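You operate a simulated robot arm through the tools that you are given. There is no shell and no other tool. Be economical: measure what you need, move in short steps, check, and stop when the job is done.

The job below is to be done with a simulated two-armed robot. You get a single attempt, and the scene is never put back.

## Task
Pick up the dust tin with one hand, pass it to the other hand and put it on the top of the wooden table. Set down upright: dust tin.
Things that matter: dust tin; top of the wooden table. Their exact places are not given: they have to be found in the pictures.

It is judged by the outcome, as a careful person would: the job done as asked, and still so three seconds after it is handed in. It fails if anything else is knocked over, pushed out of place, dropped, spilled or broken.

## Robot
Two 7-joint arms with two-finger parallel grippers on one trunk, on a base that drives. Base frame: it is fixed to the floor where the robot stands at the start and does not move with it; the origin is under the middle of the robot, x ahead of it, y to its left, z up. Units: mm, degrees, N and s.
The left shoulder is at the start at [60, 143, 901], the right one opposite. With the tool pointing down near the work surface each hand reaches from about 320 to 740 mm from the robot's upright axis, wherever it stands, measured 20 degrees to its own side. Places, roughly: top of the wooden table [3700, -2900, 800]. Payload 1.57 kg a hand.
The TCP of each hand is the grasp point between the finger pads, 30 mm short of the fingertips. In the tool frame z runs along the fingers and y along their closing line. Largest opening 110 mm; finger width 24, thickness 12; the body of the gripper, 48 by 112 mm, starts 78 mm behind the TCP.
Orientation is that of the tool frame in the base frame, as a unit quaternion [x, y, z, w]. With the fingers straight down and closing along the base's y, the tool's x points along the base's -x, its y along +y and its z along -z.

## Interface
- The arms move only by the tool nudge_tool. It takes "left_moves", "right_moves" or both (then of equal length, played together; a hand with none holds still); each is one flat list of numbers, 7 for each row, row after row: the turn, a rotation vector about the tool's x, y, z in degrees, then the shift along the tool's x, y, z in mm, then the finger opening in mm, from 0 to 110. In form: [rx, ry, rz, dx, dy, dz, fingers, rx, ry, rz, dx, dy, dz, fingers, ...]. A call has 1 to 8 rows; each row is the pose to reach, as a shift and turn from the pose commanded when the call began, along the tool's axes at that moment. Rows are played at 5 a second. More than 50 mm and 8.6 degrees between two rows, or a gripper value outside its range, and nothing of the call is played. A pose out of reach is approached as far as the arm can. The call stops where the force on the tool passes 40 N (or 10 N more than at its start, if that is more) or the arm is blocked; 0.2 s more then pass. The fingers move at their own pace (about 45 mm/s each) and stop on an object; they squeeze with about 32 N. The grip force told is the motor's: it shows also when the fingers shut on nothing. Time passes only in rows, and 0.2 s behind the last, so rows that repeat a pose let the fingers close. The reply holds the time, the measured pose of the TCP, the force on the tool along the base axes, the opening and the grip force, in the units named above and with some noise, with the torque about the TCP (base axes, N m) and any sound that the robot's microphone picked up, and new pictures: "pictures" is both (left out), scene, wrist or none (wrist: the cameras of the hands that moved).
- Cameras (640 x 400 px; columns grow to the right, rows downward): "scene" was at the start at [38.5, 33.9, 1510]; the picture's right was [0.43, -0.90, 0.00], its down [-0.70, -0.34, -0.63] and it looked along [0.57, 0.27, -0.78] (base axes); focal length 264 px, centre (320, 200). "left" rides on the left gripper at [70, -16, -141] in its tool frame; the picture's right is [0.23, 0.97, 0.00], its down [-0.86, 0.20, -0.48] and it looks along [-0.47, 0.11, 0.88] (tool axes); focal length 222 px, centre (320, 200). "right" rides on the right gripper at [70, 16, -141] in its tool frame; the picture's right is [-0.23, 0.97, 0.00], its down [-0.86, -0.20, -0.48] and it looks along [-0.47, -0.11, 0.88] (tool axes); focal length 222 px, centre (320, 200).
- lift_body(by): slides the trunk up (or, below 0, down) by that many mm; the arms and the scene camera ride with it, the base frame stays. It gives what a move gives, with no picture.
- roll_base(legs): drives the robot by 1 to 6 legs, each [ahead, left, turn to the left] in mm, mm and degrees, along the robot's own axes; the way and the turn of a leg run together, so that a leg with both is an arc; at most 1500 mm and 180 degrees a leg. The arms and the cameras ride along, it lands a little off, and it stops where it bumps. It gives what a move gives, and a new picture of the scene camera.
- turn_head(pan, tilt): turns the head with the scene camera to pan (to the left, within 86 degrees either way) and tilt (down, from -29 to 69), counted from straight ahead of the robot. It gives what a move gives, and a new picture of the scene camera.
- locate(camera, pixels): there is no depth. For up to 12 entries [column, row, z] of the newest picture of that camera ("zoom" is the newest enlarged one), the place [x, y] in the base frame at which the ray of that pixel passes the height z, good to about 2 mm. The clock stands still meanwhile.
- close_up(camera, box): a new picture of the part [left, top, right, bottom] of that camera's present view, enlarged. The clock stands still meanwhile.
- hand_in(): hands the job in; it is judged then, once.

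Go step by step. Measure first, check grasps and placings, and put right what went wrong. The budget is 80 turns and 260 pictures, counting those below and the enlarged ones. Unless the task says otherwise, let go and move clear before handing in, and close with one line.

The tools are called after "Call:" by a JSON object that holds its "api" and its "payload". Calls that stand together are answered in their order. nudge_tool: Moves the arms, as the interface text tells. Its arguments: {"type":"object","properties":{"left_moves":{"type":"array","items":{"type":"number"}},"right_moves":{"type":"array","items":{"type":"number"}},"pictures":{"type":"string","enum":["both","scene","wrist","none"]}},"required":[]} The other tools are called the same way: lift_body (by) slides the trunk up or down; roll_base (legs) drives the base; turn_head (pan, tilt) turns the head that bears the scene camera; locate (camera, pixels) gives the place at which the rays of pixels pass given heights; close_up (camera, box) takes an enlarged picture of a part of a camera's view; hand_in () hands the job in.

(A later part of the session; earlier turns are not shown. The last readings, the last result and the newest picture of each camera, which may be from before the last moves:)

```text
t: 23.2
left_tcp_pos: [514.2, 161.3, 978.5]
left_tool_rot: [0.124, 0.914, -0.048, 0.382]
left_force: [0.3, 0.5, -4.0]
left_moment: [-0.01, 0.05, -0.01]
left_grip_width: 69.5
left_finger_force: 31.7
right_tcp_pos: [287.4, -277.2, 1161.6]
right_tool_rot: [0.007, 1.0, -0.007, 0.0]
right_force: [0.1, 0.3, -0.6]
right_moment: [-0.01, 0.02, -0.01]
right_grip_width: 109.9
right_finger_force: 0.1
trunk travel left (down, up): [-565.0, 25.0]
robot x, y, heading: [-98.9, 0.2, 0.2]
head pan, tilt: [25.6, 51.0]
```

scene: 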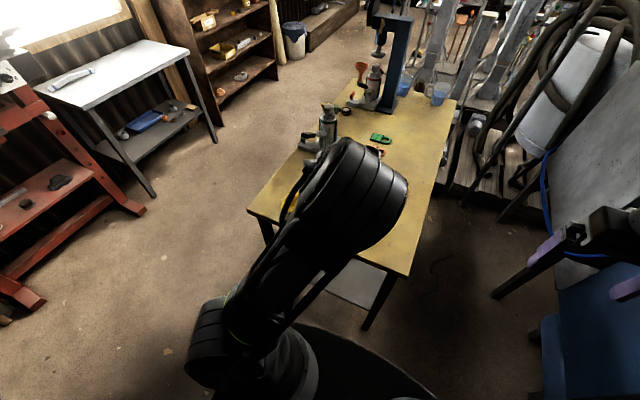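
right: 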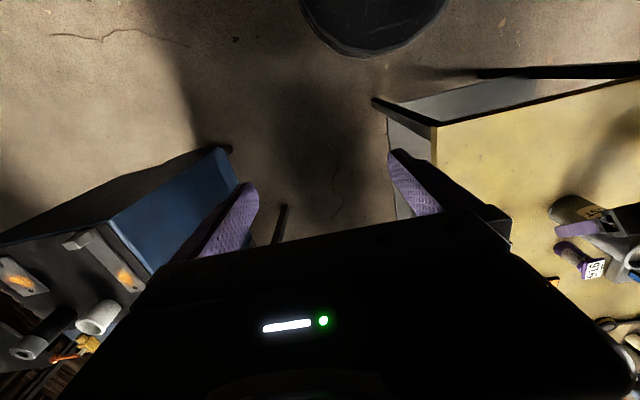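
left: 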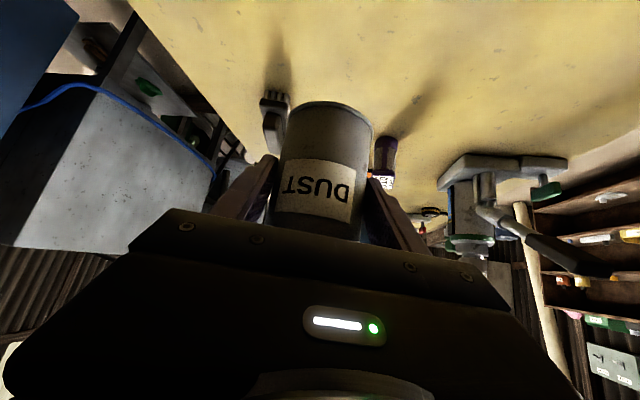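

The tin is steady and the elbow is coming up and clear. I'll continue inward with 35° more yaw.

Call:
{"api": "nudge_tool", "payload": {"left_moves": [3.1, 0, 3.1, -1.5, -16, 1.5, 30, 6.2, 0, 6.2, -3, -32, 3, 30, 9.3, 0, 9.3, -4.5, -48, 4.5, 30, 12.4, 0, 12.4, -6, -65, 6, 30, 15.5, 0, 15.5, -7.5, -81, 7.5, 30, 18.5, 0, 18.5, -9, -97, 9, 30, 21.6, 0, 21.6, -10, -114, 10, 30, 24.7, 0, 24.7, -12, -130, 12, 30]}}

```text
t: 25.0
left_tcp_pos: [498.7, 29.4, 979.3]
left_tool_rot: [0.393, 0.836, -0.159, 0.348]
left_force: [-0.8, -0.2, -4.8]
left_moment: [0.04, 0.01, -0.02]
left_grip_width: 70.1
left_finger_force: 32.2
right_tcp_pos: [288.5, -278.6, 1162.6]
right_tool_rot: [0.007, 1.0, -0.007, -0.001]
right_force: [-0.4, 0.1, 0.4]
right_moment: [-0.02, -0.03, -0.01]
right_grip_width: 109.8
right_finger_force: 0.0
trunk travel left (down, up): [-565.0, 25.0]
robot x, y, heading: [-97.0, -1.8, 0.2]
head pan, tilt: [25.6, 51.0]
```

scene: 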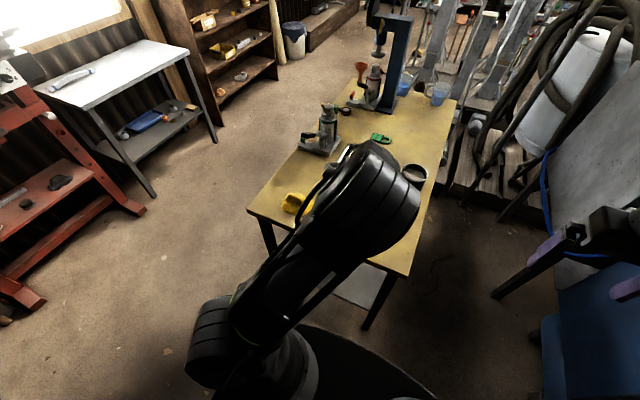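
left: 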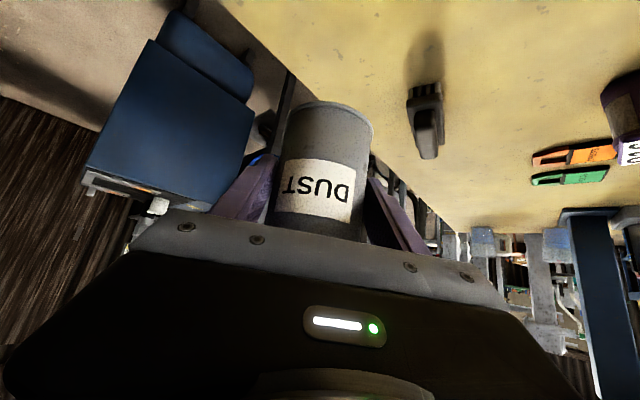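

The tin's rim is visible in the scene picture at (415,173). I'll locate it for the right hand.

Call:
{"api": "close_up", "payload": {"camera": "scene", "box": [365, 130, 465, 200]}}

Call:
{"api": "locate", "payload": {"camera": "scene", "pixels": [[415, 172, 1067], [402, 172, 1067], [428, 173, 1067], [415, 164, 1067]]}}

```text
5.71 times, centred on (415, 165) of scene
```

zoom: 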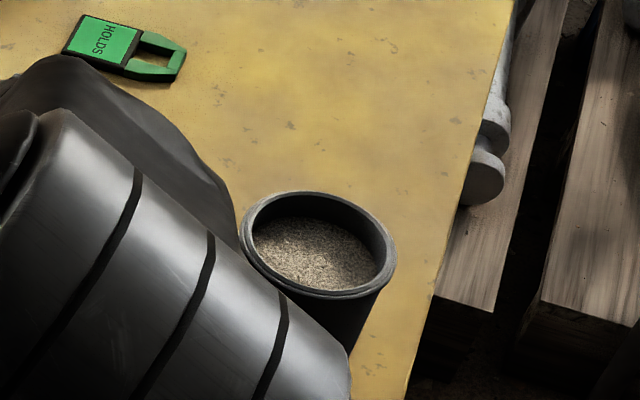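

```text
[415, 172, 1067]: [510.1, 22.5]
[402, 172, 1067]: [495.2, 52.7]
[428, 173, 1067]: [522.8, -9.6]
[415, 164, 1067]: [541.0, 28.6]
```

Call:
{"api": "locate", "payload": {"camera": "zoom", "pixels": [[318, 244, 1060], [318, 244, 1067], [318, 244, 1075], [240, 230, 1067], [397, 255, 1067], [335, 297, 1067], [310, 190, 1067]]}}

```text
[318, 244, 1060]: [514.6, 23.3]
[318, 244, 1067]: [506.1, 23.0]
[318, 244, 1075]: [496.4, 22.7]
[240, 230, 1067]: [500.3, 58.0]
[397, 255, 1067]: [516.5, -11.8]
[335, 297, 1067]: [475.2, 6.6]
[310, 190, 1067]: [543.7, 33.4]
```

The tin's axis is at (507,23) with its top at z≈1067. I'll bring the right hand towards a point above it, first to a midway spot on the right side.

Call:
{"api": "nudge_tool", "payload": {"right_moves": [0, 0, 2.5, -24, 26, -4, 110, 0, 0, 5, -47, 52, -8, 110, 0, 0, 7.5, -71, 78, -12, 110, 0, 0, 10, -95, 105, -16, 110, 0, 0, 12.5, -118, 131, -20, 110, 0, 0, 15, -142, 157, -25, 110]}}

```text
t: 26.4
left_tcp_pos: [500.7, 34.8, 974.7]
left_tool_rot: [0.39, 0.837, -0.16, 0.348]
left_force: [0.7, 2.8, -6.6]
left_moment: [-0.13, 0.09, -0.12]
left_grip_width: 69.4
left_finger_force: 31.8
right_tcp_pos: [421.1, -153.3, 1186.0]
right_tool_rot: [0.155, 0.987, 0.015, 0.047]
right_force: [1.5, 0.5, -0.2]
right_moment: [-0.06, 0.15, -0.03]
right_grip_width: 110.1
right_finger_force: 0.1
right hand out of reach, approached as far as the arm can: row 2, 3, 4, 5, 6
trunk travel left (down, up): [-565.0, 25.0]
robot x, y, heading: [-98.5, -1.0, -0.1]
head pan, tilt: [25.6, 51.0]
```

scene: 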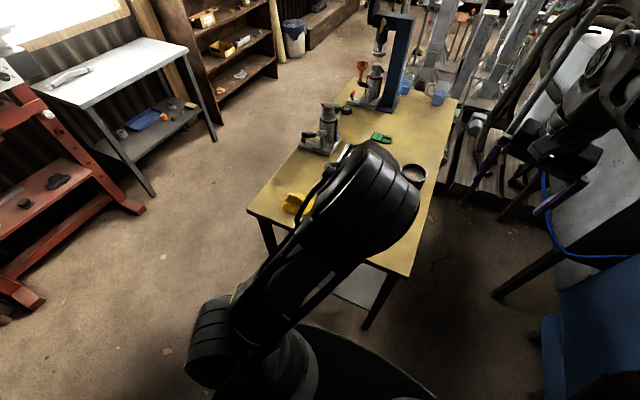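
right: 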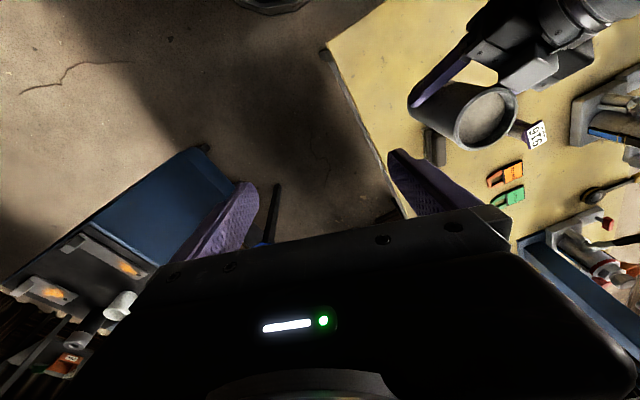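

The right hand ran out of reach because it was too high above its shoulder, and the left hand's readings shifted by about 5 mm, so the arms may be touching. I'll lower the right hand and move it back out, straighten it, and watch the left force.

Call:
{"api": "nudge_tool", "payload": {"right_moves": [0, 1.4, 0, -2, -10, 15, 110, 0, 2.8, 0, -4, -20, 30, 110, 0, 4.2, 0, -6, -30, 45, 110, 0, 5.5, 0, -7, -41, 59, 110, 0, 5.5, 0, -7, -41, 59, 110], "pictures": "wrist"}}

Call:
{"api": "turn_head", "payload": {"pan": -15, "tilt": 45}}

```text
t: 27.6
left_tcp_pos: [496.9, 29.3, 979.1]
left_tool_rot: [0.393, 0.836, -0.16, 0.348]
left_force: [0.4, 0.1, -4.5]
left_moment: [0.06, 0.05, 0.02]
left_grip_width: 69.5
left_finger_force: 32.7
right_tcp_pos: [418.2, -197.4, 1132.0]
right_tool_rot: [0.151, 0.988, 0.026, 0.0]
right_force: [0.0, 0.6, 0.1]
right_moment: [0.0, 0.0, -0.02]
right_grip_width: 110.1
right_finger_force: 0.0
trunk travel left (down, up): [-565.0, 25.0]
robot x, y, heading: [-99.2, -1.5, 0.2]
head pan, tilt: [25.6, 51.0]
```

right: 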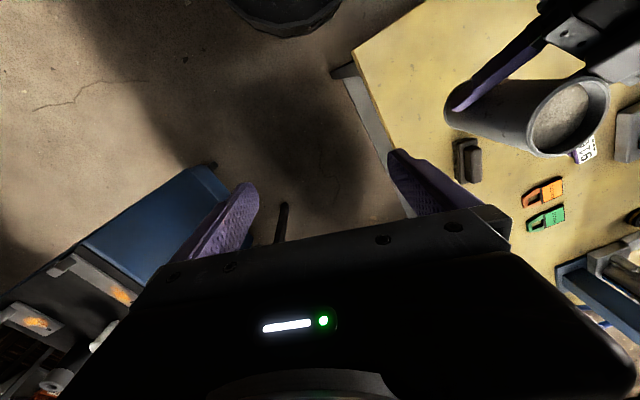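

```text
t: 28.6
left_tcp_pos: [497.2, 29.9, 979.0]
left_tool_rot: [0.393, 0.836, -0.159, 0.348]
left_force: [-0.1, 0.2, -4.5]
left_moment: [0.06, 0.01, 0.02]
left_grip_width: 69.7
left_finger_force: 31.6
right_tcp_pos: [418.3, -196.7, 1131.9]
right_tool_rot: [0.152, 0.988, 0.026, 0.0]
right_force: [0.1, 0.6, 0.7]
right_moment: [0.0, -0.03, 0.02]
right_grip_width: 110.1
right_finger_force: 0.1
trunk travel left (down, up): [-565.0, 25.0]
robot x, y, heading: [-98.2, 1.2, 0.2]
head pan, tilt: [-15.0, 45.0]
```

scene: 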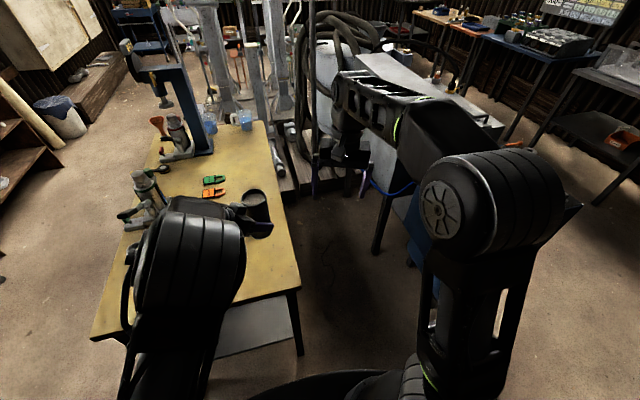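

The left readings are back to normal and the arms are apart. I'll lower the tin 75 mm slowly, so its base is about 47 mm above the bench and the right hand can reach over it.

Call:
{"api": "nudge_tool", "payload": {"left_moves": [0, 0, 0, 6.5, 0, 6.5, 30, 0, 0, 0, 13, 0, 13, 30, 0, 0, 0, 19.5, 0, 19.5, 30, 0, 0, 0, 26, 0, 26, 30, 0, 0, 0, 32.5, 0, 32.5, 30, 0, 0, 0, 39, 0, 39, 30, 0, 0, 0, 46, 0, 46, 30, 0, 0, 0, 53, 0, 53, 30]}}

```text
t: 30.4
left_tcp_pos: [496.9, 30.7, 903.9]
left_tool_rot: [0.393, 0.836, -0.158, 0.348]
left_force: [0.1, 0.6, -4.9]
left_moment: [0.04, 0.04, -0.02]
left_grip_width: 69.3
left_finger_force: 32.0
right_tcp_pos: [419.0, -196.7, 1131.4]
right_tool_rot: [0.152, 0.988, 0.026, 0.001]
right_force: [-0.3, -0.4, -0.4]
right_moment: [-0.03, 0.01, 0.0]
right_grip_width: 109.7
right_finger_force: 0.2
trunk travel left (down, up): [-565.0, 25.0]
robot x, y, heading: [-98.0, 1.7, -0.0]
head pan, tilt: [-15.0, 45.0]
```

scene: 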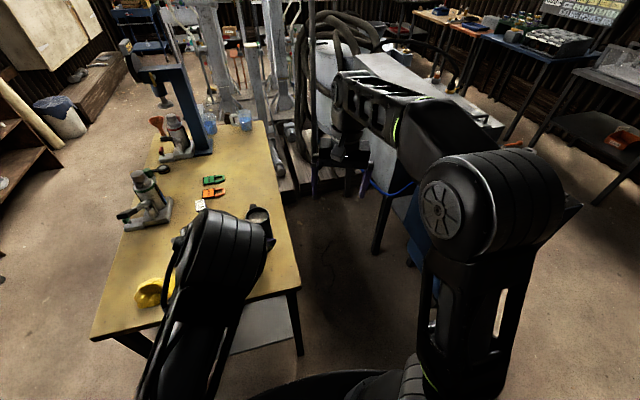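
left: 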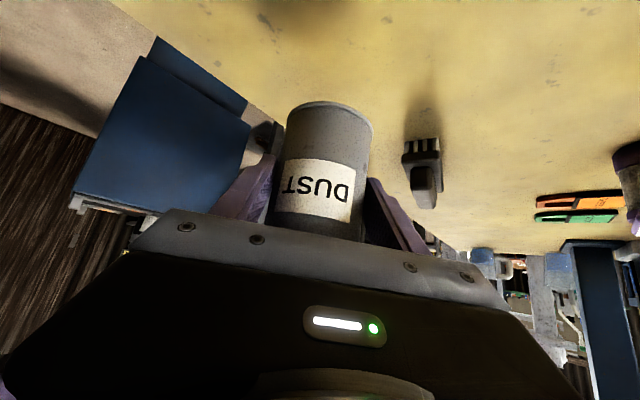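

The tin's top is now at about z≈992 with its axis near (504,22). I'll bring the right hand most of the way above it while correcting its small tilt.

Call:
{"api": "nudge_tool", "payload": {"right_moves": [0.5, 0, 0, -2, 28, 5, 110, 1, 0, 0, -4, 56, 10, 110, 1.5, -0.2, 0, -6, 84, 15, 110, 2, -0.3, 0, -8, 112, 20, 110, 2.5, -0.4, 0, -10, 140, 26, 110, 2.9, -0.45, 0, -11, 165, 30, 110, 2.9, -0.45, 0, -11, 165, 30, 110]}}

```text
t: 32.0
left_tcp_pos: [497.7, 31.7, 903.8]
left_tool_rot: [0.393, 0.836, -0.16, 0.348]
left_force: [-0.3, -0.4, -4.8]
left_moment: [0.02, 0.01, 0.0]
left_grip_width: 69.3
left_finger_force: 32.3
right_tcp_pos: [475.6, -96.0, 1115.4]
right_tool_rot: [0.155, 0.988, -0.001, 0.017]
right_force: [0.1, 0.3, 0.9]
right_moment: [0.02, 0.01, 0.04]
right_grip_width: 109.8
right_finger_force: 0.0
right hand out of reach, approached as far as the arm can: row 4, 5, 6, 7
trunk travel left (down, up): [-565.0, 25.0]
robot x, y, heading: [-99.1, 1.7, 0.0]
head pan, tilt: [-15.0, 45.0]
```

scene: 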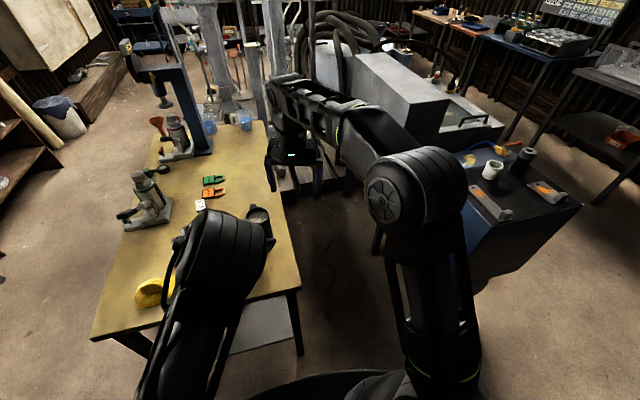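
right: 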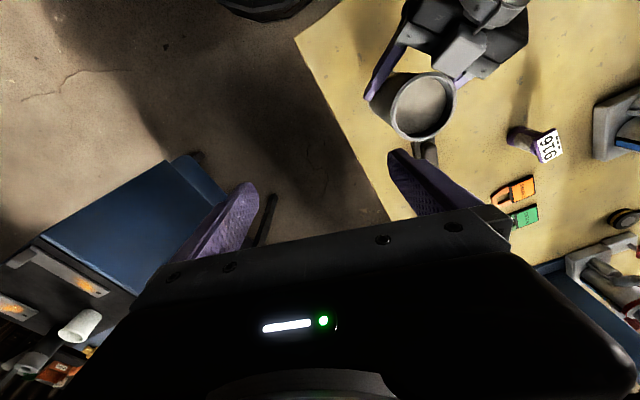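

The right hand is still too high and too far out. I'll back the robot away from the bench so the left hand can lower the tin further, starting with a short test leg.

Call:
{"api": "roll_base", "payload": {"legs": [[-60, 0, 0]]}}

Call:
{"api": "close_up", "payload": {"camera": "left", "box": [200, 40, 440, 260]}}

```text
t: 33.0
left_tcp_pos: [435.1, 32.5, 904.9]
left_tool_rot: [0.392, 0.836, -0.159, 0.35]
left_force: [-1.1, 0.2, -3.8]
left_moment: [0.05, 0.04, 0.02]
left_grip_width: 69.6
left_finger_force: 32.1
right_tcp_pos: [414.3, -92.7, 1117.9]
right_tool_rot: [0.152, 0.988, -0.001, 0.018]
right_force: [0.5, -0.3, -0.3]
right_moment: [-0.02, -0.05, 0.0]
right_grip_width: 110.0
right_finger_force: 0.1
trunk travel left (down, up): [-565.0, 25.0]
robot x, y, heading: [-157.2, -3.5, 0.2]
head pan, tilt: [-15.0, 45.0]
```

scene: 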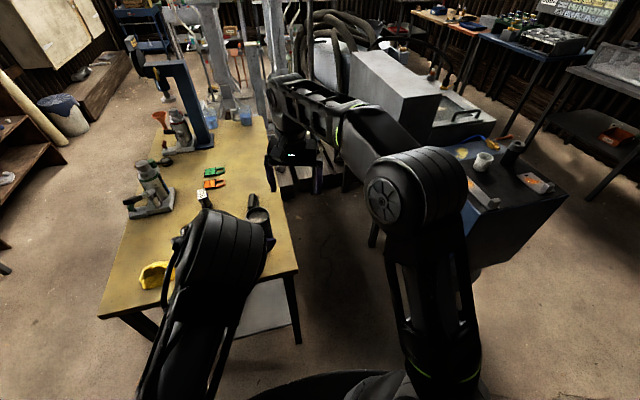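

```text
1.82 times, centred on (320, 150) of left
```

zoom: 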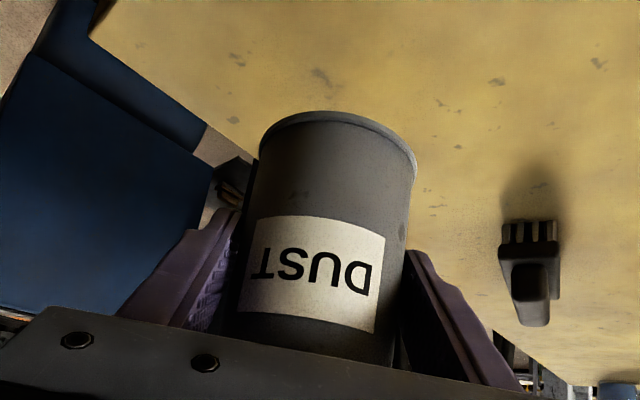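

The grip is unchanged. I'll drive back another 250 mm to clear the bench.

Call:
{"api": "roll_base", "payload": {"legs": [[-125, 0, 0], [-125, 0, 0]]}}

Call:
{"api": "close_up", "payload": {"camera": "left", "box": [200, 40, 440, 260]}}

```text
t: 35.1
left_tcp_pos: [188.5, 34.6, 906.0]
left_tool_rot: [0.39, 0.837, -0.157, 0.35]
left_force: [-0.9, -0.6, -3.7]
left_moment: [0.06, 0.01, 0.05]
left_grip_width: 69.6
left_finger_force: 32.0
right_tcp_pos: [168.1, -92.7, 1118.8]
right_tool_rot: [0.152, 0.988, 0.001, 0.018]
right_force: [-0.7, -0.7, 1.0]
right_moment: [0.0, -0.04, -0.02]
right_grip_width: 109.9
right_finger_force: 0.0
trunk travel left (down, up): [-565.0, 25.0]
robot x, y, heading: [-401.7, -1.8, 0.3]
head pan, tilt: [-15.0, 45.0]
```

scene: 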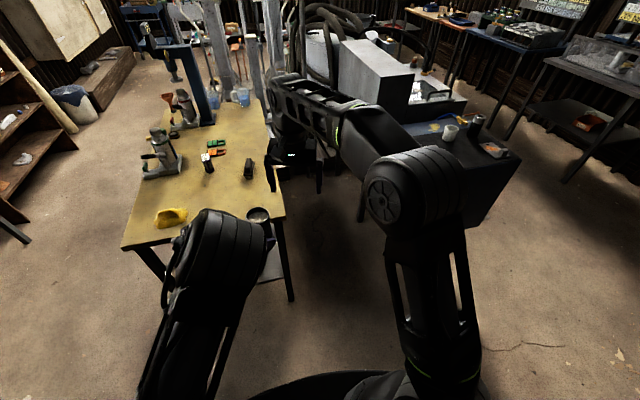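

```text
1.82 times, centred on (320, 150) of left
```

zoom: 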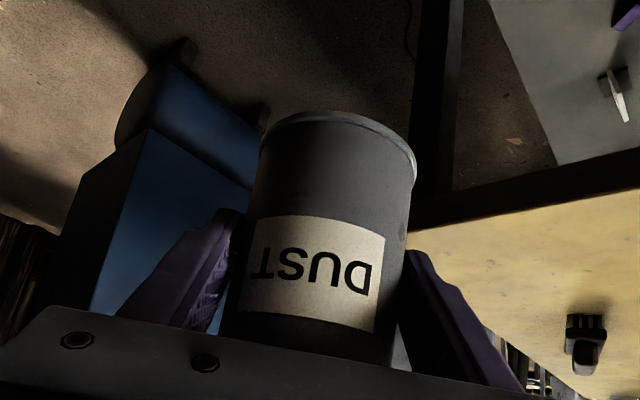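

The space is open now. I'll lower the tin 100 mm and draw it slightly inward, slowly.

Call:
{"api": "nudge_tool", "payload": {"left_moves": [0, 0, 0, 10, -8, 7.5, 30, 0, 0, 0, 20, -16, 15, 30, 0, 0, 0, 30, -24, 22.5, 30, 0, 0, 0, 40, -32, 30, 30, 0, 0, 0, 50, -40, 37.5, 30, 0, 0, 0, 60, -49, 45, 30, 0, 0, 0, 70, -57, 52.5, 30, 0, 0, 0, 81, -65, 60, 30]}}

```text
t: 36.9
left_tcp_pos: [131.7, 5.5, 803.7]
left_tool_rot: [0.39, 0.837, -0.158, 0.349]
left_force: [0.3, -1.0, -4.3]
left_moment: [0.02, 0.03, -0.03]
left_grip_width: 69.4
left_finger_force: 32.0
right_tcp_pos: [170.0, -93.5, 1116.5]
right_tool_rot: [0.152, 0.988, 0.0, 0.016]
right_force: [-0.2, 0.2, -0.3]
right_moment: [-0.04, -0.02, 0.0]
right_grip_width: 109.9
right_finger_force: 0.1
trunk travel left (down, up): [-565.0, 25.0]
robot x, y, heading: [-404.4, -0.7, 0.7]
head pan, tilt: [-15.0, 45.0]
```

scene: 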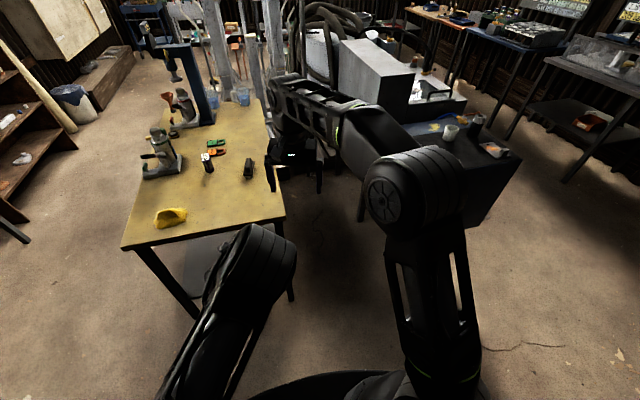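
left: 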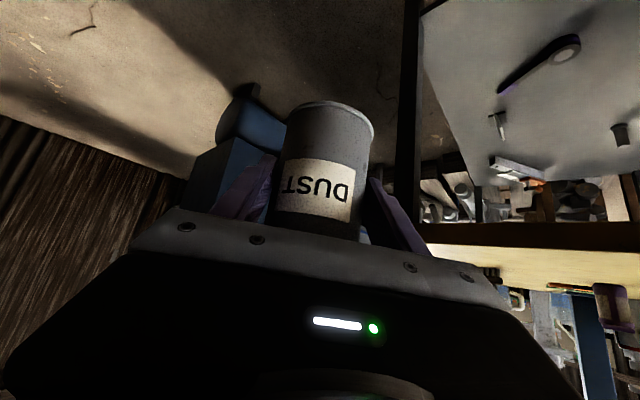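

The tin's axis is at about (139,−3) with its top at about z≈892. I'll move the right hand above it at z≈985 and level it.

Call:
{"api": "nudge_tool", "payload": {"right_moves": [0, 0.2, 0, 8, 9, 15, 110, 0, 0.5, 0, 15, 19, 30, 110, 0, 0.7, 0, 23, 28, 45, 110, 0, 1, 0, 30, 38, 60, 110, 0.1, 1.2, 0, 38, 47, 75, 110, 0.2, 1.5, 0, 45, 57, 90, 110, 0.3, 1.7, 0, 53, 66, 104, 110, 0.3, 1.9, 0, 61, 76, 118, 110]}}

```text
t: 38.7
left_tcp_pos: [131.2, 4.6, 804.4]
left_tool_rot: [0.39, 0.838, -0.158, 0.349]
left_force: [-0.2, 0.2, -5.7]
left_moment: [-0.04, 0.01, 0.0]
left_grip_width: 69.5
left_finger_force: 32.3
right_tcp_pos: [137.6, 0.6, 996.8]
right_tool_rot: [0.149, 0.989, 0.0, 0.0]
right_force: [0.7, 0.4, 0.1]
right_moment: [0.0, 0.02, 0.0]
right_grip_width: 109.8
right_finger_force: 0.0
trunk travel left (down, up): [-565.0, 25.0]
robot x, y, heading: [-400.7, -3.5, 0.3]
head pan, tilt: [-15.0, 45.0]
```

scene: 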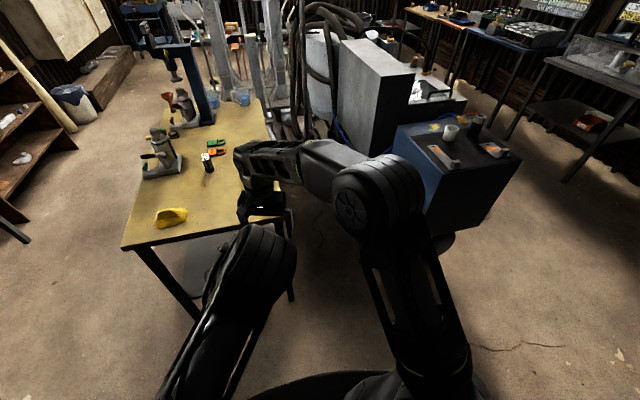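
right: 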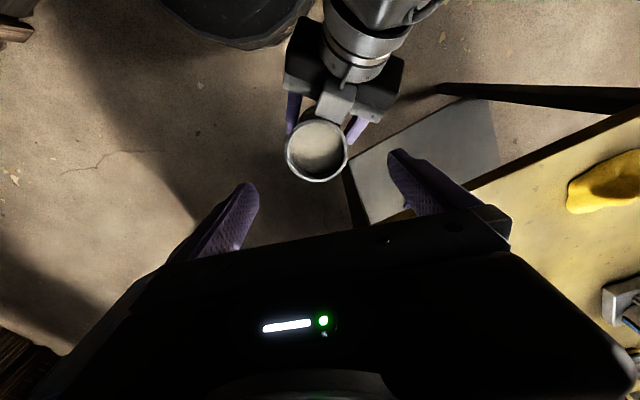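

The right hand is now level and above the tin, whose rim is at about (318,150). I'll measure the rim centre precisely.

Call:
{"api": "close_up", "payload": {"camera": "right", "box": [250, 90, 390, 210]}}

Call:
{"api": "locate", "payload": {"camera": "right", "pixels": [[317, 150, 885], [317, 150, 892], [317, 150, 900], [286, 149, 892], [348, 150, 892], [317, 119, 892], [317, 181, 892]]}}

```text
3.33 times, centred on (320, 150) of right
```

zoom: 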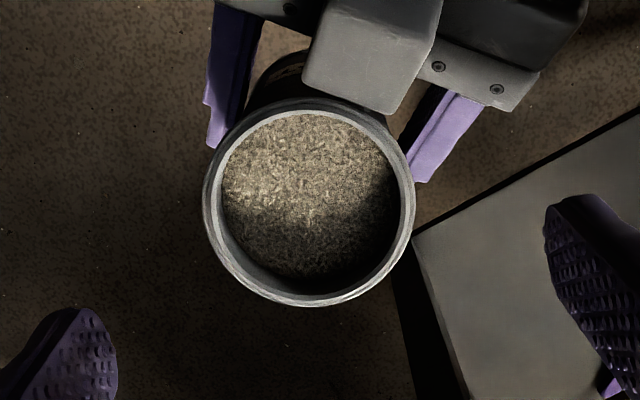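

```text
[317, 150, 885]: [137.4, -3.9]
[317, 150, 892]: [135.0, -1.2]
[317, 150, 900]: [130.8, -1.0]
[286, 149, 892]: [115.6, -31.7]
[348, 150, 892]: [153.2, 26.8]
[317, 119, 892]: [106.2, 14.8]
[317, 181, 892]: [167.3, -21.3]
```

The rim's centre is at (135,−2). Because the left fingers rise at 45° behind the tin, the right fingers must line up with the left closing line, so I'll yaw the right hand another 34° while still above.

Call:
{"api": "nudge_tool", "payload": {"right_moves": [0, 0, 7, 0, -1, 0, 110, 0, 0, 14, 1, -1.5, 0, 110, 0, 0, 21, 1, -2, 0, 110, 0, 0, 28, 1.5, -3, 0, 110, 0, 0, 34, 1.7, -3.3, 0, 110, 0, 0, 34, 1.7, -3.3, 0, 110]}}

Call:
{"api": "close_up", "payload": {"camera": "right", "box": [220, 70, 420, 230]}}

```text
t: 40.1
left_tcp_pos: [131.1, 4.1, 804.4]
left_tool_rot: [0.389, 0.838, -0.158, 0.349]
left_force: [0.2, -0.2, -4.6]
left_moment: [0.04, 0.01, 0.01]
left_grip_width: 69.2
left_finger_force: 32.0
right_tcp_pos: [136.8, -5.2, 997.7]
right_tool_rot: [0.434, 0.901, 0.0, 0.0]
right_force: [0.5, 0.4, 0.0]
right_moment: [-0.03, 0.01, 0.0]
right_grip_width: 109.8
right_finger_force: 0.1
trunk travel left (down, up): [-565.0, 25.0]
robot x, y, heading: [-403.5, -1.5, 0.6]
head pan, tilt: [-15.0, 45.0]
```

scene: 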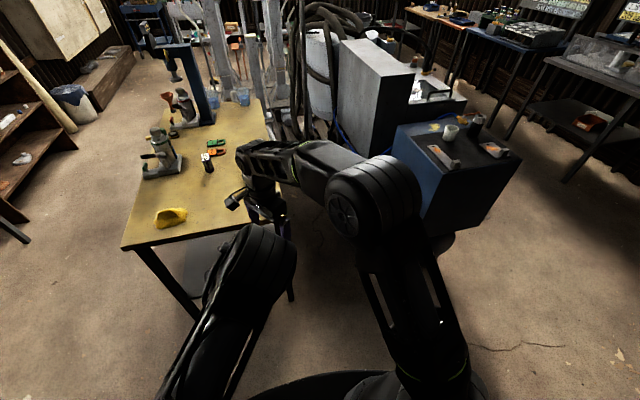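
right: 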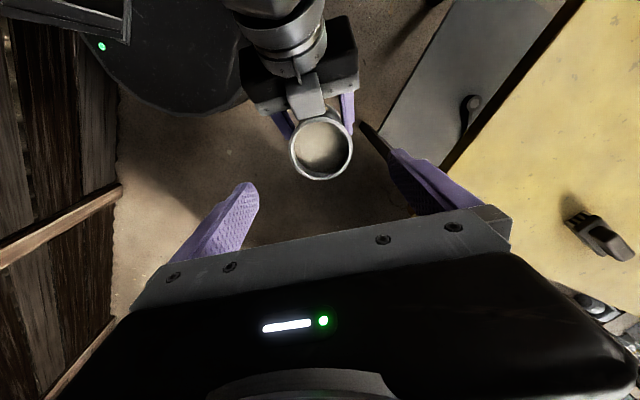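

```text
2.50 times, centred on (320, 150) of right
```

zoom: 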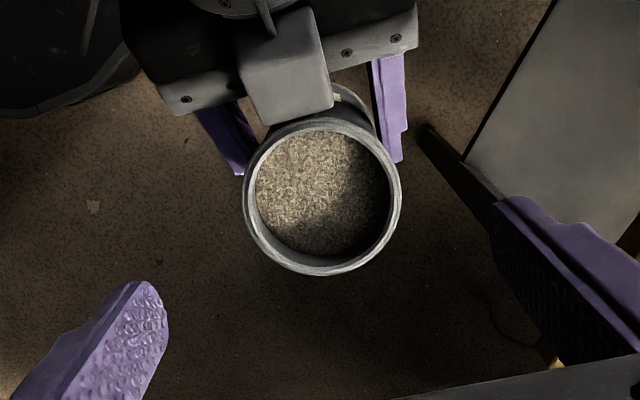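

Call:
{"api": "locate", "payload": {"camera": "zoom", "pixels": [[322, 197, 885], [322, 197, 892], [322, 197, 900], [243, 195, 892], [401, 199, 892], [325, 120, 892], [318, 275, 892]]}}

```text
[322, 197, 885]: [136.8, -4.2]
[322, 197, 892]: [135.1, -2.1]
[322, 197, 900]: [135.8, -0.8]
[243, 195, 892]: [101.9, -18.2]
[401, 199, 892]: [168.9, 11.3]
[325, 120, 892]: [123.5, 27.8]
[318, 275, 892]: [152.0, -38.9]
```

The right TCP is aligned to within about 2 mm. I'll descend 95 mm and check the clearances.

Call:
{"api": "nudge_tool", "payload": {"right_moves": [0, 0, 0, 0, 0, 19, 110, 0, 0, 0, 0, 0, 38, 110, 0, 0, 0, 0, 0, 57, 110, 0, 0, 0, 0, 0, 76, 110, 0, 0, 0, 0, 0, 95, 110, 0, 0, 0, 0, 0, 95, 110]}}

```text
t: 41.5
left_tcp_pos: [130.8, 3.6, 804.8]
left_tool_rot: [0.39, 0.838, -0.157, 0.349]
left_force: [-0.1, 0.2, -4.7]
left_moment: [0.04, 0.06, 0.0]
left_grip_width: 69.5
left_finger_force: 31.7
right_tcp_pos: [134.2, -5.6, 903.4]
right_tool_rot: [0.434, 0.901, 0.001, 0.0]
right_force: [-0.2, 0.1, -0.2]
right_moment: [0.02, 0.02, -0.02]
right_grip_width: 109.9
right_finger_force: 0.2
trunk travel left (down, up): [-565.0, 25.0]
robot x, y, heading: [-401.8, -3.5, 0.5]
head pan, tilt: [-15.0, 45.0]
```

scene: 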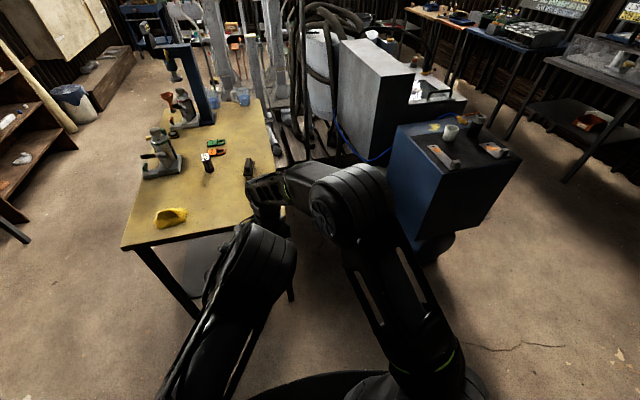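
right: 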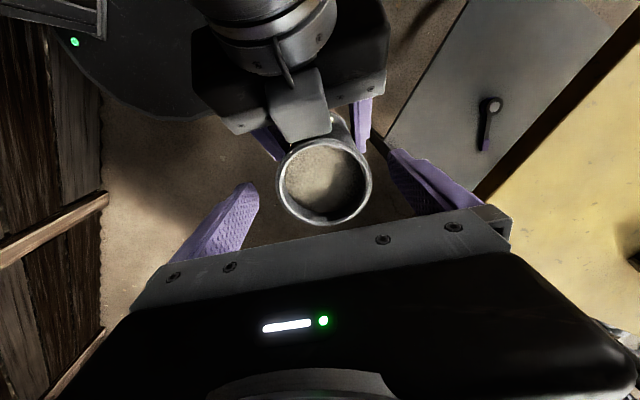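

Call:
{"api": "close_up", "payload": {"camera": "right", "box": [240, 100, 400, 240]}}

Call:
{"api": "locate", "payload": {"camera": "right", "pixels": [[276, 183, 892], [373, 183, 892], [324, 183, 892], [324, 183, 887], [324, 226, 892]]}}

```text
2.86 times, centred on (320, 170) of right
```

zoom: 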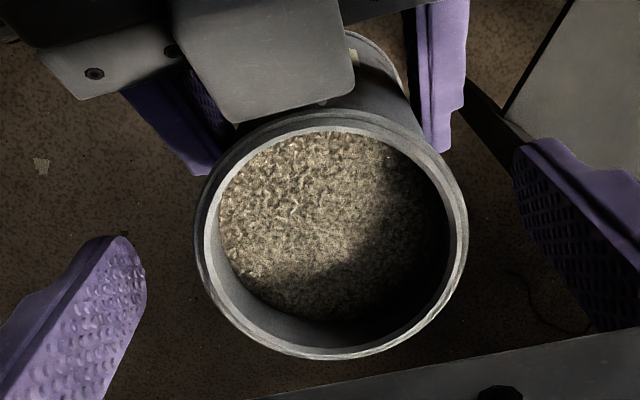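

```text
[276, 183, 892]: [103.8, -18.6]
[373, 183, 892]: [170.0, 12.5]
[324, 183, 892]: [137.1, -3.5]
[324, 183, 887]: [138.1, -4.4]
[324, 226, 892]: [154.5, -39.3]
```

The offset along the closing line is about 3 mm, so I'll correct it, descend 30 mm and close the right fingers while the left still holds.

Call:
{"api": "nudge_tool", "payload": {"right_moves": [0, 0, 0, 0, 1, 10, 110, 0, 0, 0, 0, 2, 20, 110, 0, 0, 0, 0, 2.5, 31, 110, 0, 0, 0, 0, 2.5, 31, 95, 0, 0, 0, 0, 2.5, 31, 80, 0, 0, 0, 0, 2.5, 31, 60, 0, 0, 0, 0, 2.5, 31, 40, 0, 0, 0, 0, 2.5, 31, 30]}}

Call:
{"api": "close_up", "payload": {"camera": "right", "box": [200, 80, 460, 260]}}

```text
t: 43.3
left_tcp_pos: [131.8, 4.4, 804.0]
left_tool_rot: [0.39, 0.838, -0.159, 0.349]
left_force: [7.7, 5.1, -6.6]
left_moment: [-1.0, 1.17, 0.12]
left_grip_width: 69.3
left_finger_force: 32.3
right_tcp_pos: [138.0, -3.7, 871.9]
right_tool_rot: [0.434, 0.901, 0.001, 0.0]
right_force: [-6.5, -4.8, 1.3]
right_moment: [0.71, -0.72, -0.02]
right_grip_width: 69.5
right_finger_force: 30.5
trunk travel left (down, up): [-565.0, 25.0]
robot x, y, heading: [-405.4, -1.9, 0.4]
head pan, tilt: [-15.0, 45.0]
```

scene: 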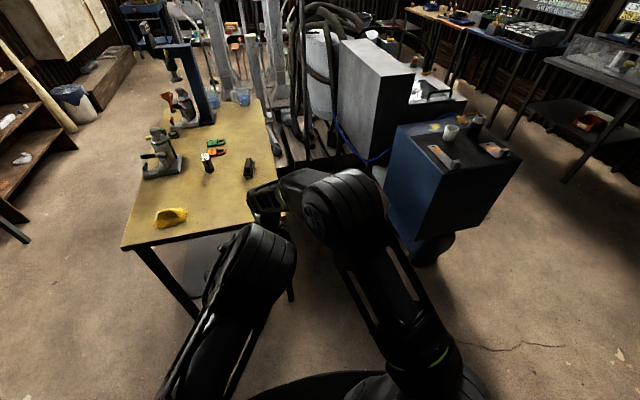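
right: 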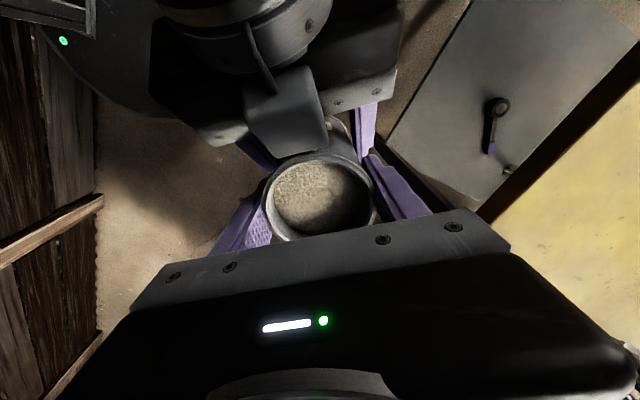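

```text
2.22 times, centred on (330, 170) of right
```

zoom: 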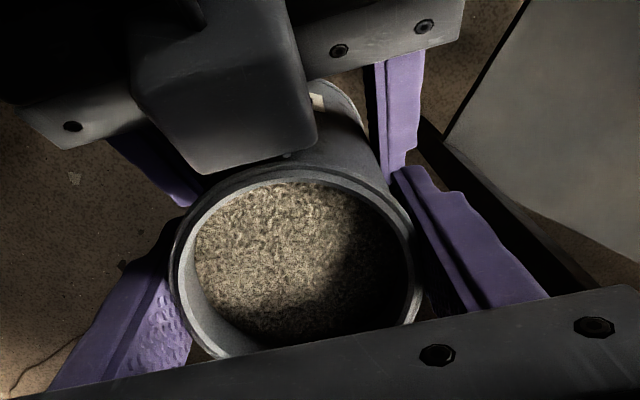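

Both hands hold the tin: the right has 69.5 mm and 30.5 N, with a side load of about 8 N between them. I'll relieve that load slightly before opening the left.

Call:
{"api": "nudge_tool", "payload": {"right_moves": [0, 0, 0, 0, -1, 0, 30, 0, 0, 0, 0, -2, 0, 30, 0, 0, 0, 0, -2, 0, 30], "pictures": "none"}}

```text
t: 44.1
left_tcp_pos: [130.9, 3.0, 804.5]
left_tool_rot: [0.39, 0.837, -0.159, 0.349]
left_force: [-3.3, 1.2, 1.5]
left_moment: [-0.68, 0.43, 0.0]
left_grip_width: 69.2
left_finger_force: 32.6
right_tcp_pos: [137.3, -5.2, 872.5]
right_tool_rot: [0.433, 0.901, 0.001, 0.002]
right_force: [3.7, -1.0, -2.5]
right_moment: [0.61, -0.67, -0.04]
right_grip_width: 69.5
right_finger_force: 32.3
trunk travel left (down, up): [-565.0, 25.0]
robot x, y, heading: [-404.0, 0.1, 0.3]
head pan, tilt: [-15.0, 45.0]
```

The load is relieved. Now I'll open the left hand while the right holds still.

Call:
{"api": "nudge_tool", "payload": {"left_moves": [0, 0, 0, 0, 0, 0, 75, 0, 0, 0, 0, 0, 0, 85, 0, 0, 0, 0, 0, 0, 98, 0, 0, 0, 0, 0, 0, 98, 0, 0, 0, 0, 0, 0, 98], "right_moves": [0, 0, 0, 0, 0, 0, 30, 0, 0, 0, 0, 0, 0, 30, 0, 0, 0, 0, 0, 0, 30, 0, 0, 0, 0, 0, 0, 30, 0, 0, 0, 0, 0, 0, 30]}}

```text
t: 45.3
left_tcp_pos: [130.7, 4.0, 804.1]
left_tool_rot: [0.391, 0.837, -0.158, 0.348]
left_force: [1.4, -0.2, -0.8]
left_moment: [-0.04, 0.04, -0.01]
left_grip_width: 98.0
left_finger_force: 0.1
right_tcp_pos: [135.4, -4.3, 872.2]
right_tool_rot: [0.433, 0.901, 0.0, 0.0]
right_force: [-0.4, -0.4, -0.2]
right_moment: [0.02, -0.07, 0.0]
right_grip_width: 69.0
right_finger_force: 32.0
trunk travel left (down, up): [-565.0, 25.0]
robot x, y, heading: [-406.5, -6.1, 0.3]
head pan, tilt: [-15.0, 45.0]
```

scene: 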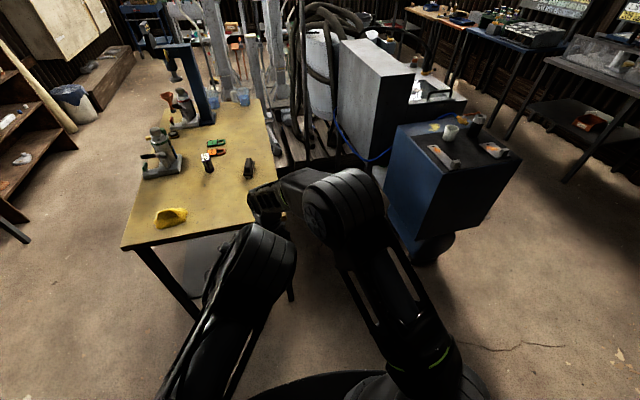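
right: 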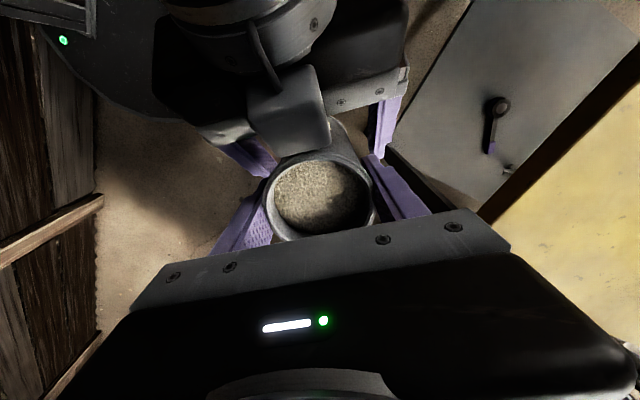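
left: 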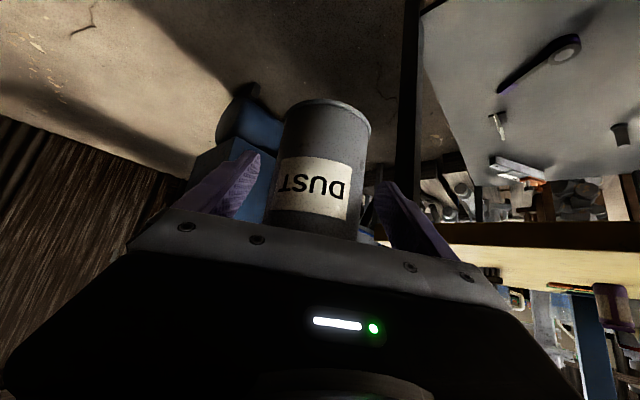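

The left is open and the tin hasn't moved in view. The right force reads near zero, though, so I'll wait and re-check before withdrawing the left.

Call:
{"api": "nudge_tool", "payload": {"right_moves": [0, 0, 0, 0, 0, 0, 30, 0, 0, 0, 0, 0, 0, 30, 0, 0, 0, 0, 0, 0, 30], "pictures": "none"}}

Call:
{"api": "close_up", "payload": {"camera": "left", "box": [160, 60, 480, 260]}}

Call:
{"api": "close_up", "payload": {"camera": "right", "box": [200, 80, 460, 260]}}

```text
t: 46.1
left_tcp_pos: [131.4, 3.9, 804.1]
left_tool_rot: [0.39, 0.838, -0.158, 0.348]
left_force: [0.3, 0.1, -0.8]
left_moment: [0.03, 0.01, 0.01]
left_grip_width: 98.2
left_finger_force: 0.1
right_tcp_pos: [137.1, -4.6, 872.5]
right_tool_rot: [0.433, 0.902, 0.001, 0.0]
right_force: [0.0, -0.3, 0.2]
right_moment: [0.01, 0.0, -0.03]
right_grip_width: 68.4
right_finger_force: 31.5
trunk travel left (down, up): [-565.0, 25.0]
robot x, y, heading: [-403.8, -2.9, 0.5]
head pan, tilt: [-15.0, 45.0]
```

```text
2.00 times, centred on (320, 160) of left
```

zoom: 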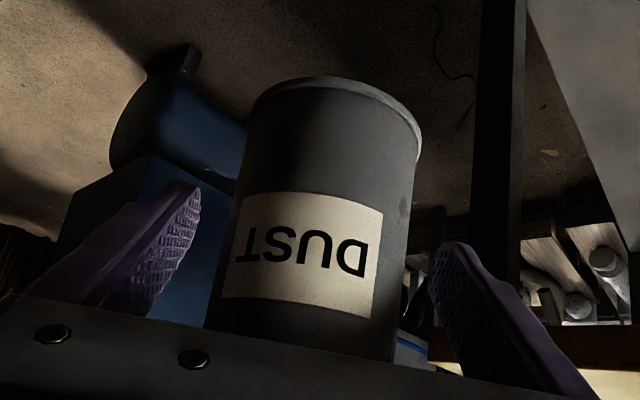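

```text
2.22 times, centred on (330, 170) of right
```

zoom: 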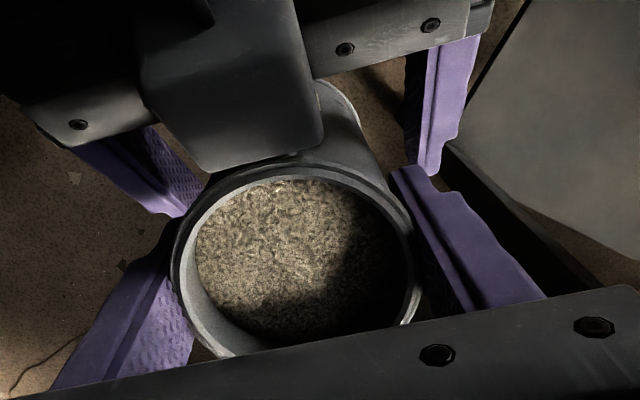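

The tin is still in the right grip and unmoved. I'll withdraw the left hand slowly along its own axis and watch the right.

Call:
{"api": "nudge_tool", "payload": {"left_moves": [0, 0, 0, 0, 0, -4, 110, 0, 0, 0, 0, 0, -8, 110, 0, 0, 0, 0, 0, -16, 110, 0, 0, 0, 0, 0, -24, 110]}}

```text
t: 47.1
left_tcp_pos: [123.1, 18.2, 821.2]
left_tool_rot: [0.39, 0.838, -0.157, 0.349]
left_force: [-0.4, 0.7, -0.7]
left_moment: [0.04, 0.02, -0.01]
left_grip_width: 110.2
left_finger_force: 0.0
right_tcp_pos: [135.5, -4.2, 871.6]
right_tool_rot: [0.432, 0.902, 0.0, 0.001]
right_force: [0.2, -0.5, 0.1]
right_moment: [0.02, -0.09, 0.02]
right_grip_width: 67.9
right_finger_force: 31.7
trunk travel left (down, up): [-565.0, 25.0]
robot x, y, heading: [-406.9, -2.4, 0.6]
head pan, tilt: [-15.0, 45.0]
```

scene: 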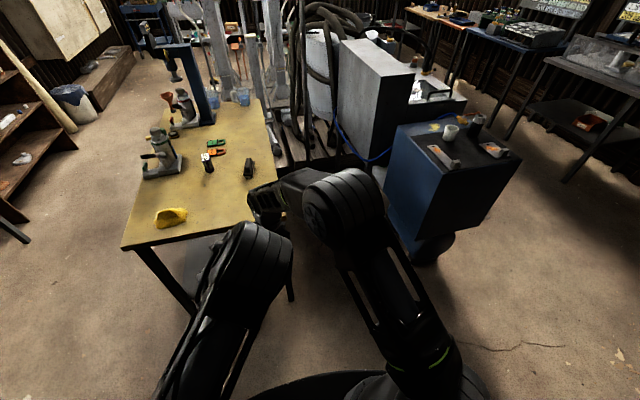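
left: 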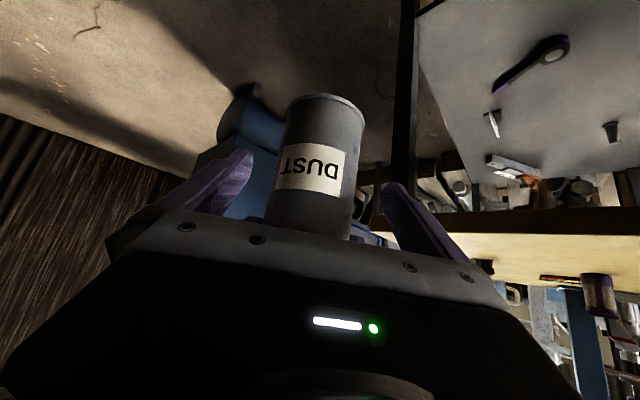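

The right opening is creeping from 69.5 to 67.9 mm. I'll check the tin in the right view right away.

Call:
{"api": "close_up", "payload": {"camera": "right", "box": [200, 80, 460, 260]}}

```text
2.22 times, centred on (330, 170) of right
```

zoom: 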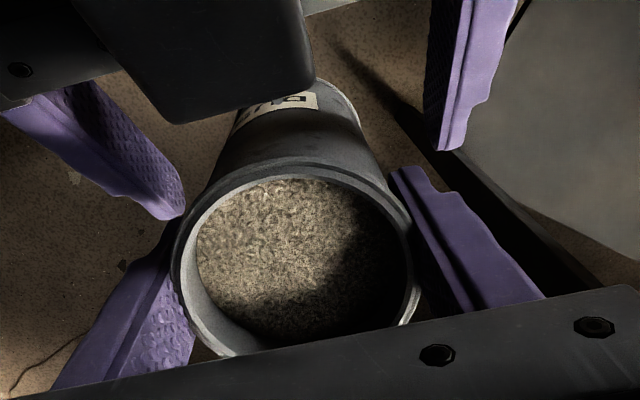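

The tin hangs upright and unchanged in the right hand, so the creep is probably pad settling. I'll continue withdrawing the left.

Call:
{"api": "nudge_tool", "payload": {"left_moves": [0, 0, 0, 0, 5, -20, 110, 0, 0, 0, 0, 10, -40, 110, 0, 0, 0, 0, 20, -60, 110, 0, 0, 0, 0, 35, -80, 110, 0, 0, 0, 0, 55, -95, 110, 0, 0, 0, 0, 85, -100, 110, 0, 0, 0, 0, 115, -100, 110, 0, 0, 0, 0, 145, -100, 110]}}

Call:
{"api": "close_up", "payload": {"camera": "right", "box": [200, 80, 460, 260]}}

```text
t: 48.9
left_tcp_pos: [163.0, 129.2, 906.4]
left_tool_rot: [0.39, 0.838, -0.157, 0.348]
left_force: [-1.0, 0.2, 1.6]
left_moment: [0.0, -0.04, 0.0]
left_grip_width: 109.9
left_finger_force: 0.1
left hand out of reach, approached as far as the arm can: row 7, 8
right_tcp_pos: [137.2, -4.0, 871.9]
right_tool_rot: [0.433, 0.902, 0.0, 0.0]
right_force: [-0.2, -0.5, 0.5]
right_moment: [-0.02, -0.02, 0.02]
right_grip_width: 65.6
right_finger_force: 31.9
trunk travel left (down, up): [-565.0, 25.0]
robot x, y, heading: [-402.4, -4.0, 0.4]
head pan, tilt: [-15.0, 45.0]
```

scene: 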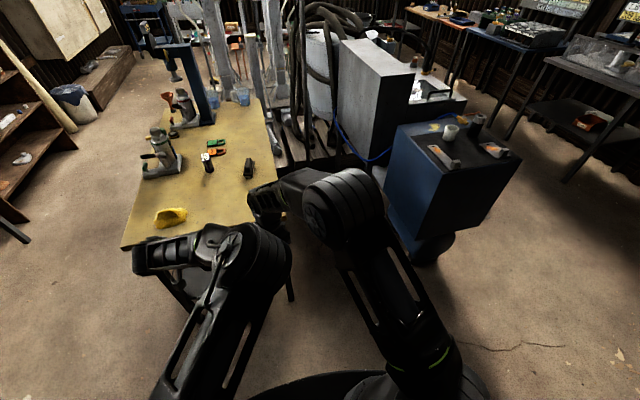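
left: 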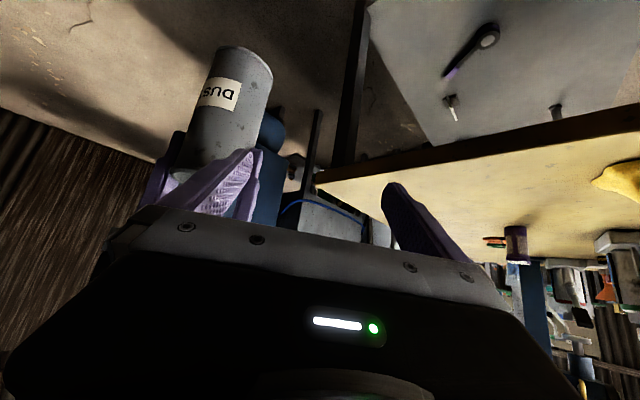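

```text
2.22 times, centred on (330, 170) of right
```

zoom: 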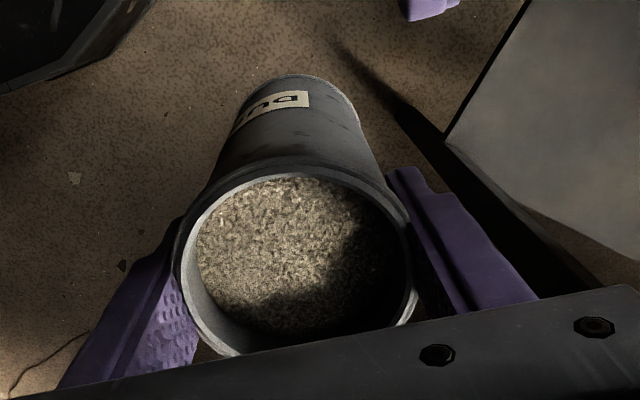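

The opening keeps shrinking, so the tin might be squeezing out sideways past the pad edge. I'll measure the rim against the TCP now.

Call:
{"api": "locate", "payload": {"camera": "zoom", "pixels": [[180, 265, 892], [413, 265, 892], [297, 265, 892], [297, 168, 892], [297, 265, 899], [297, 265, 885]]}}

Call:
{"api": "close_up", "payload": {"camera": "right", "box": [250, 110, 400, 230]}}

Call:
{"api": "close_up", "payload": {"camera": "left", "box": [130, 20, 330, 220]}}

```text
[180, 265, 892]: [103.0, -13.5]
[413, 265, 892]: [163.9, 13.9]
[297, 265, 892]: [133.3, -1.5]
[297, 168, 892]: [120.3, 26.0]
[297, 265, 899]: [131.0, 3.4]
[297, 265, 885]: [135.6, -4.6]
```

```text
3.33 times, centred on (325, 170) of right
```

zoom: 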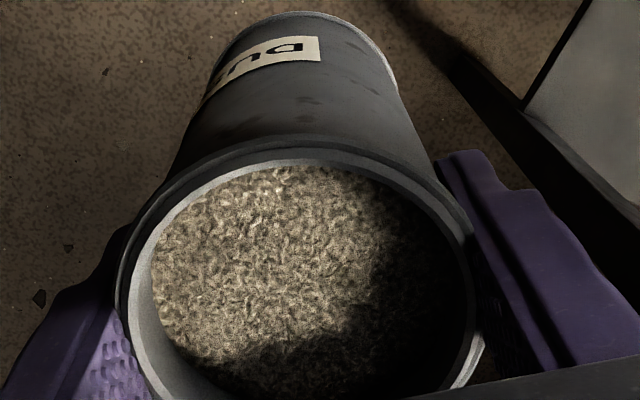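

```text
2.00 times, centred on (230, 120) of left
```

zoom: 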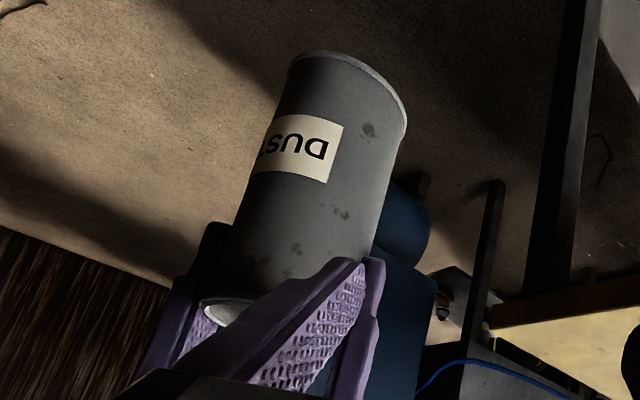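

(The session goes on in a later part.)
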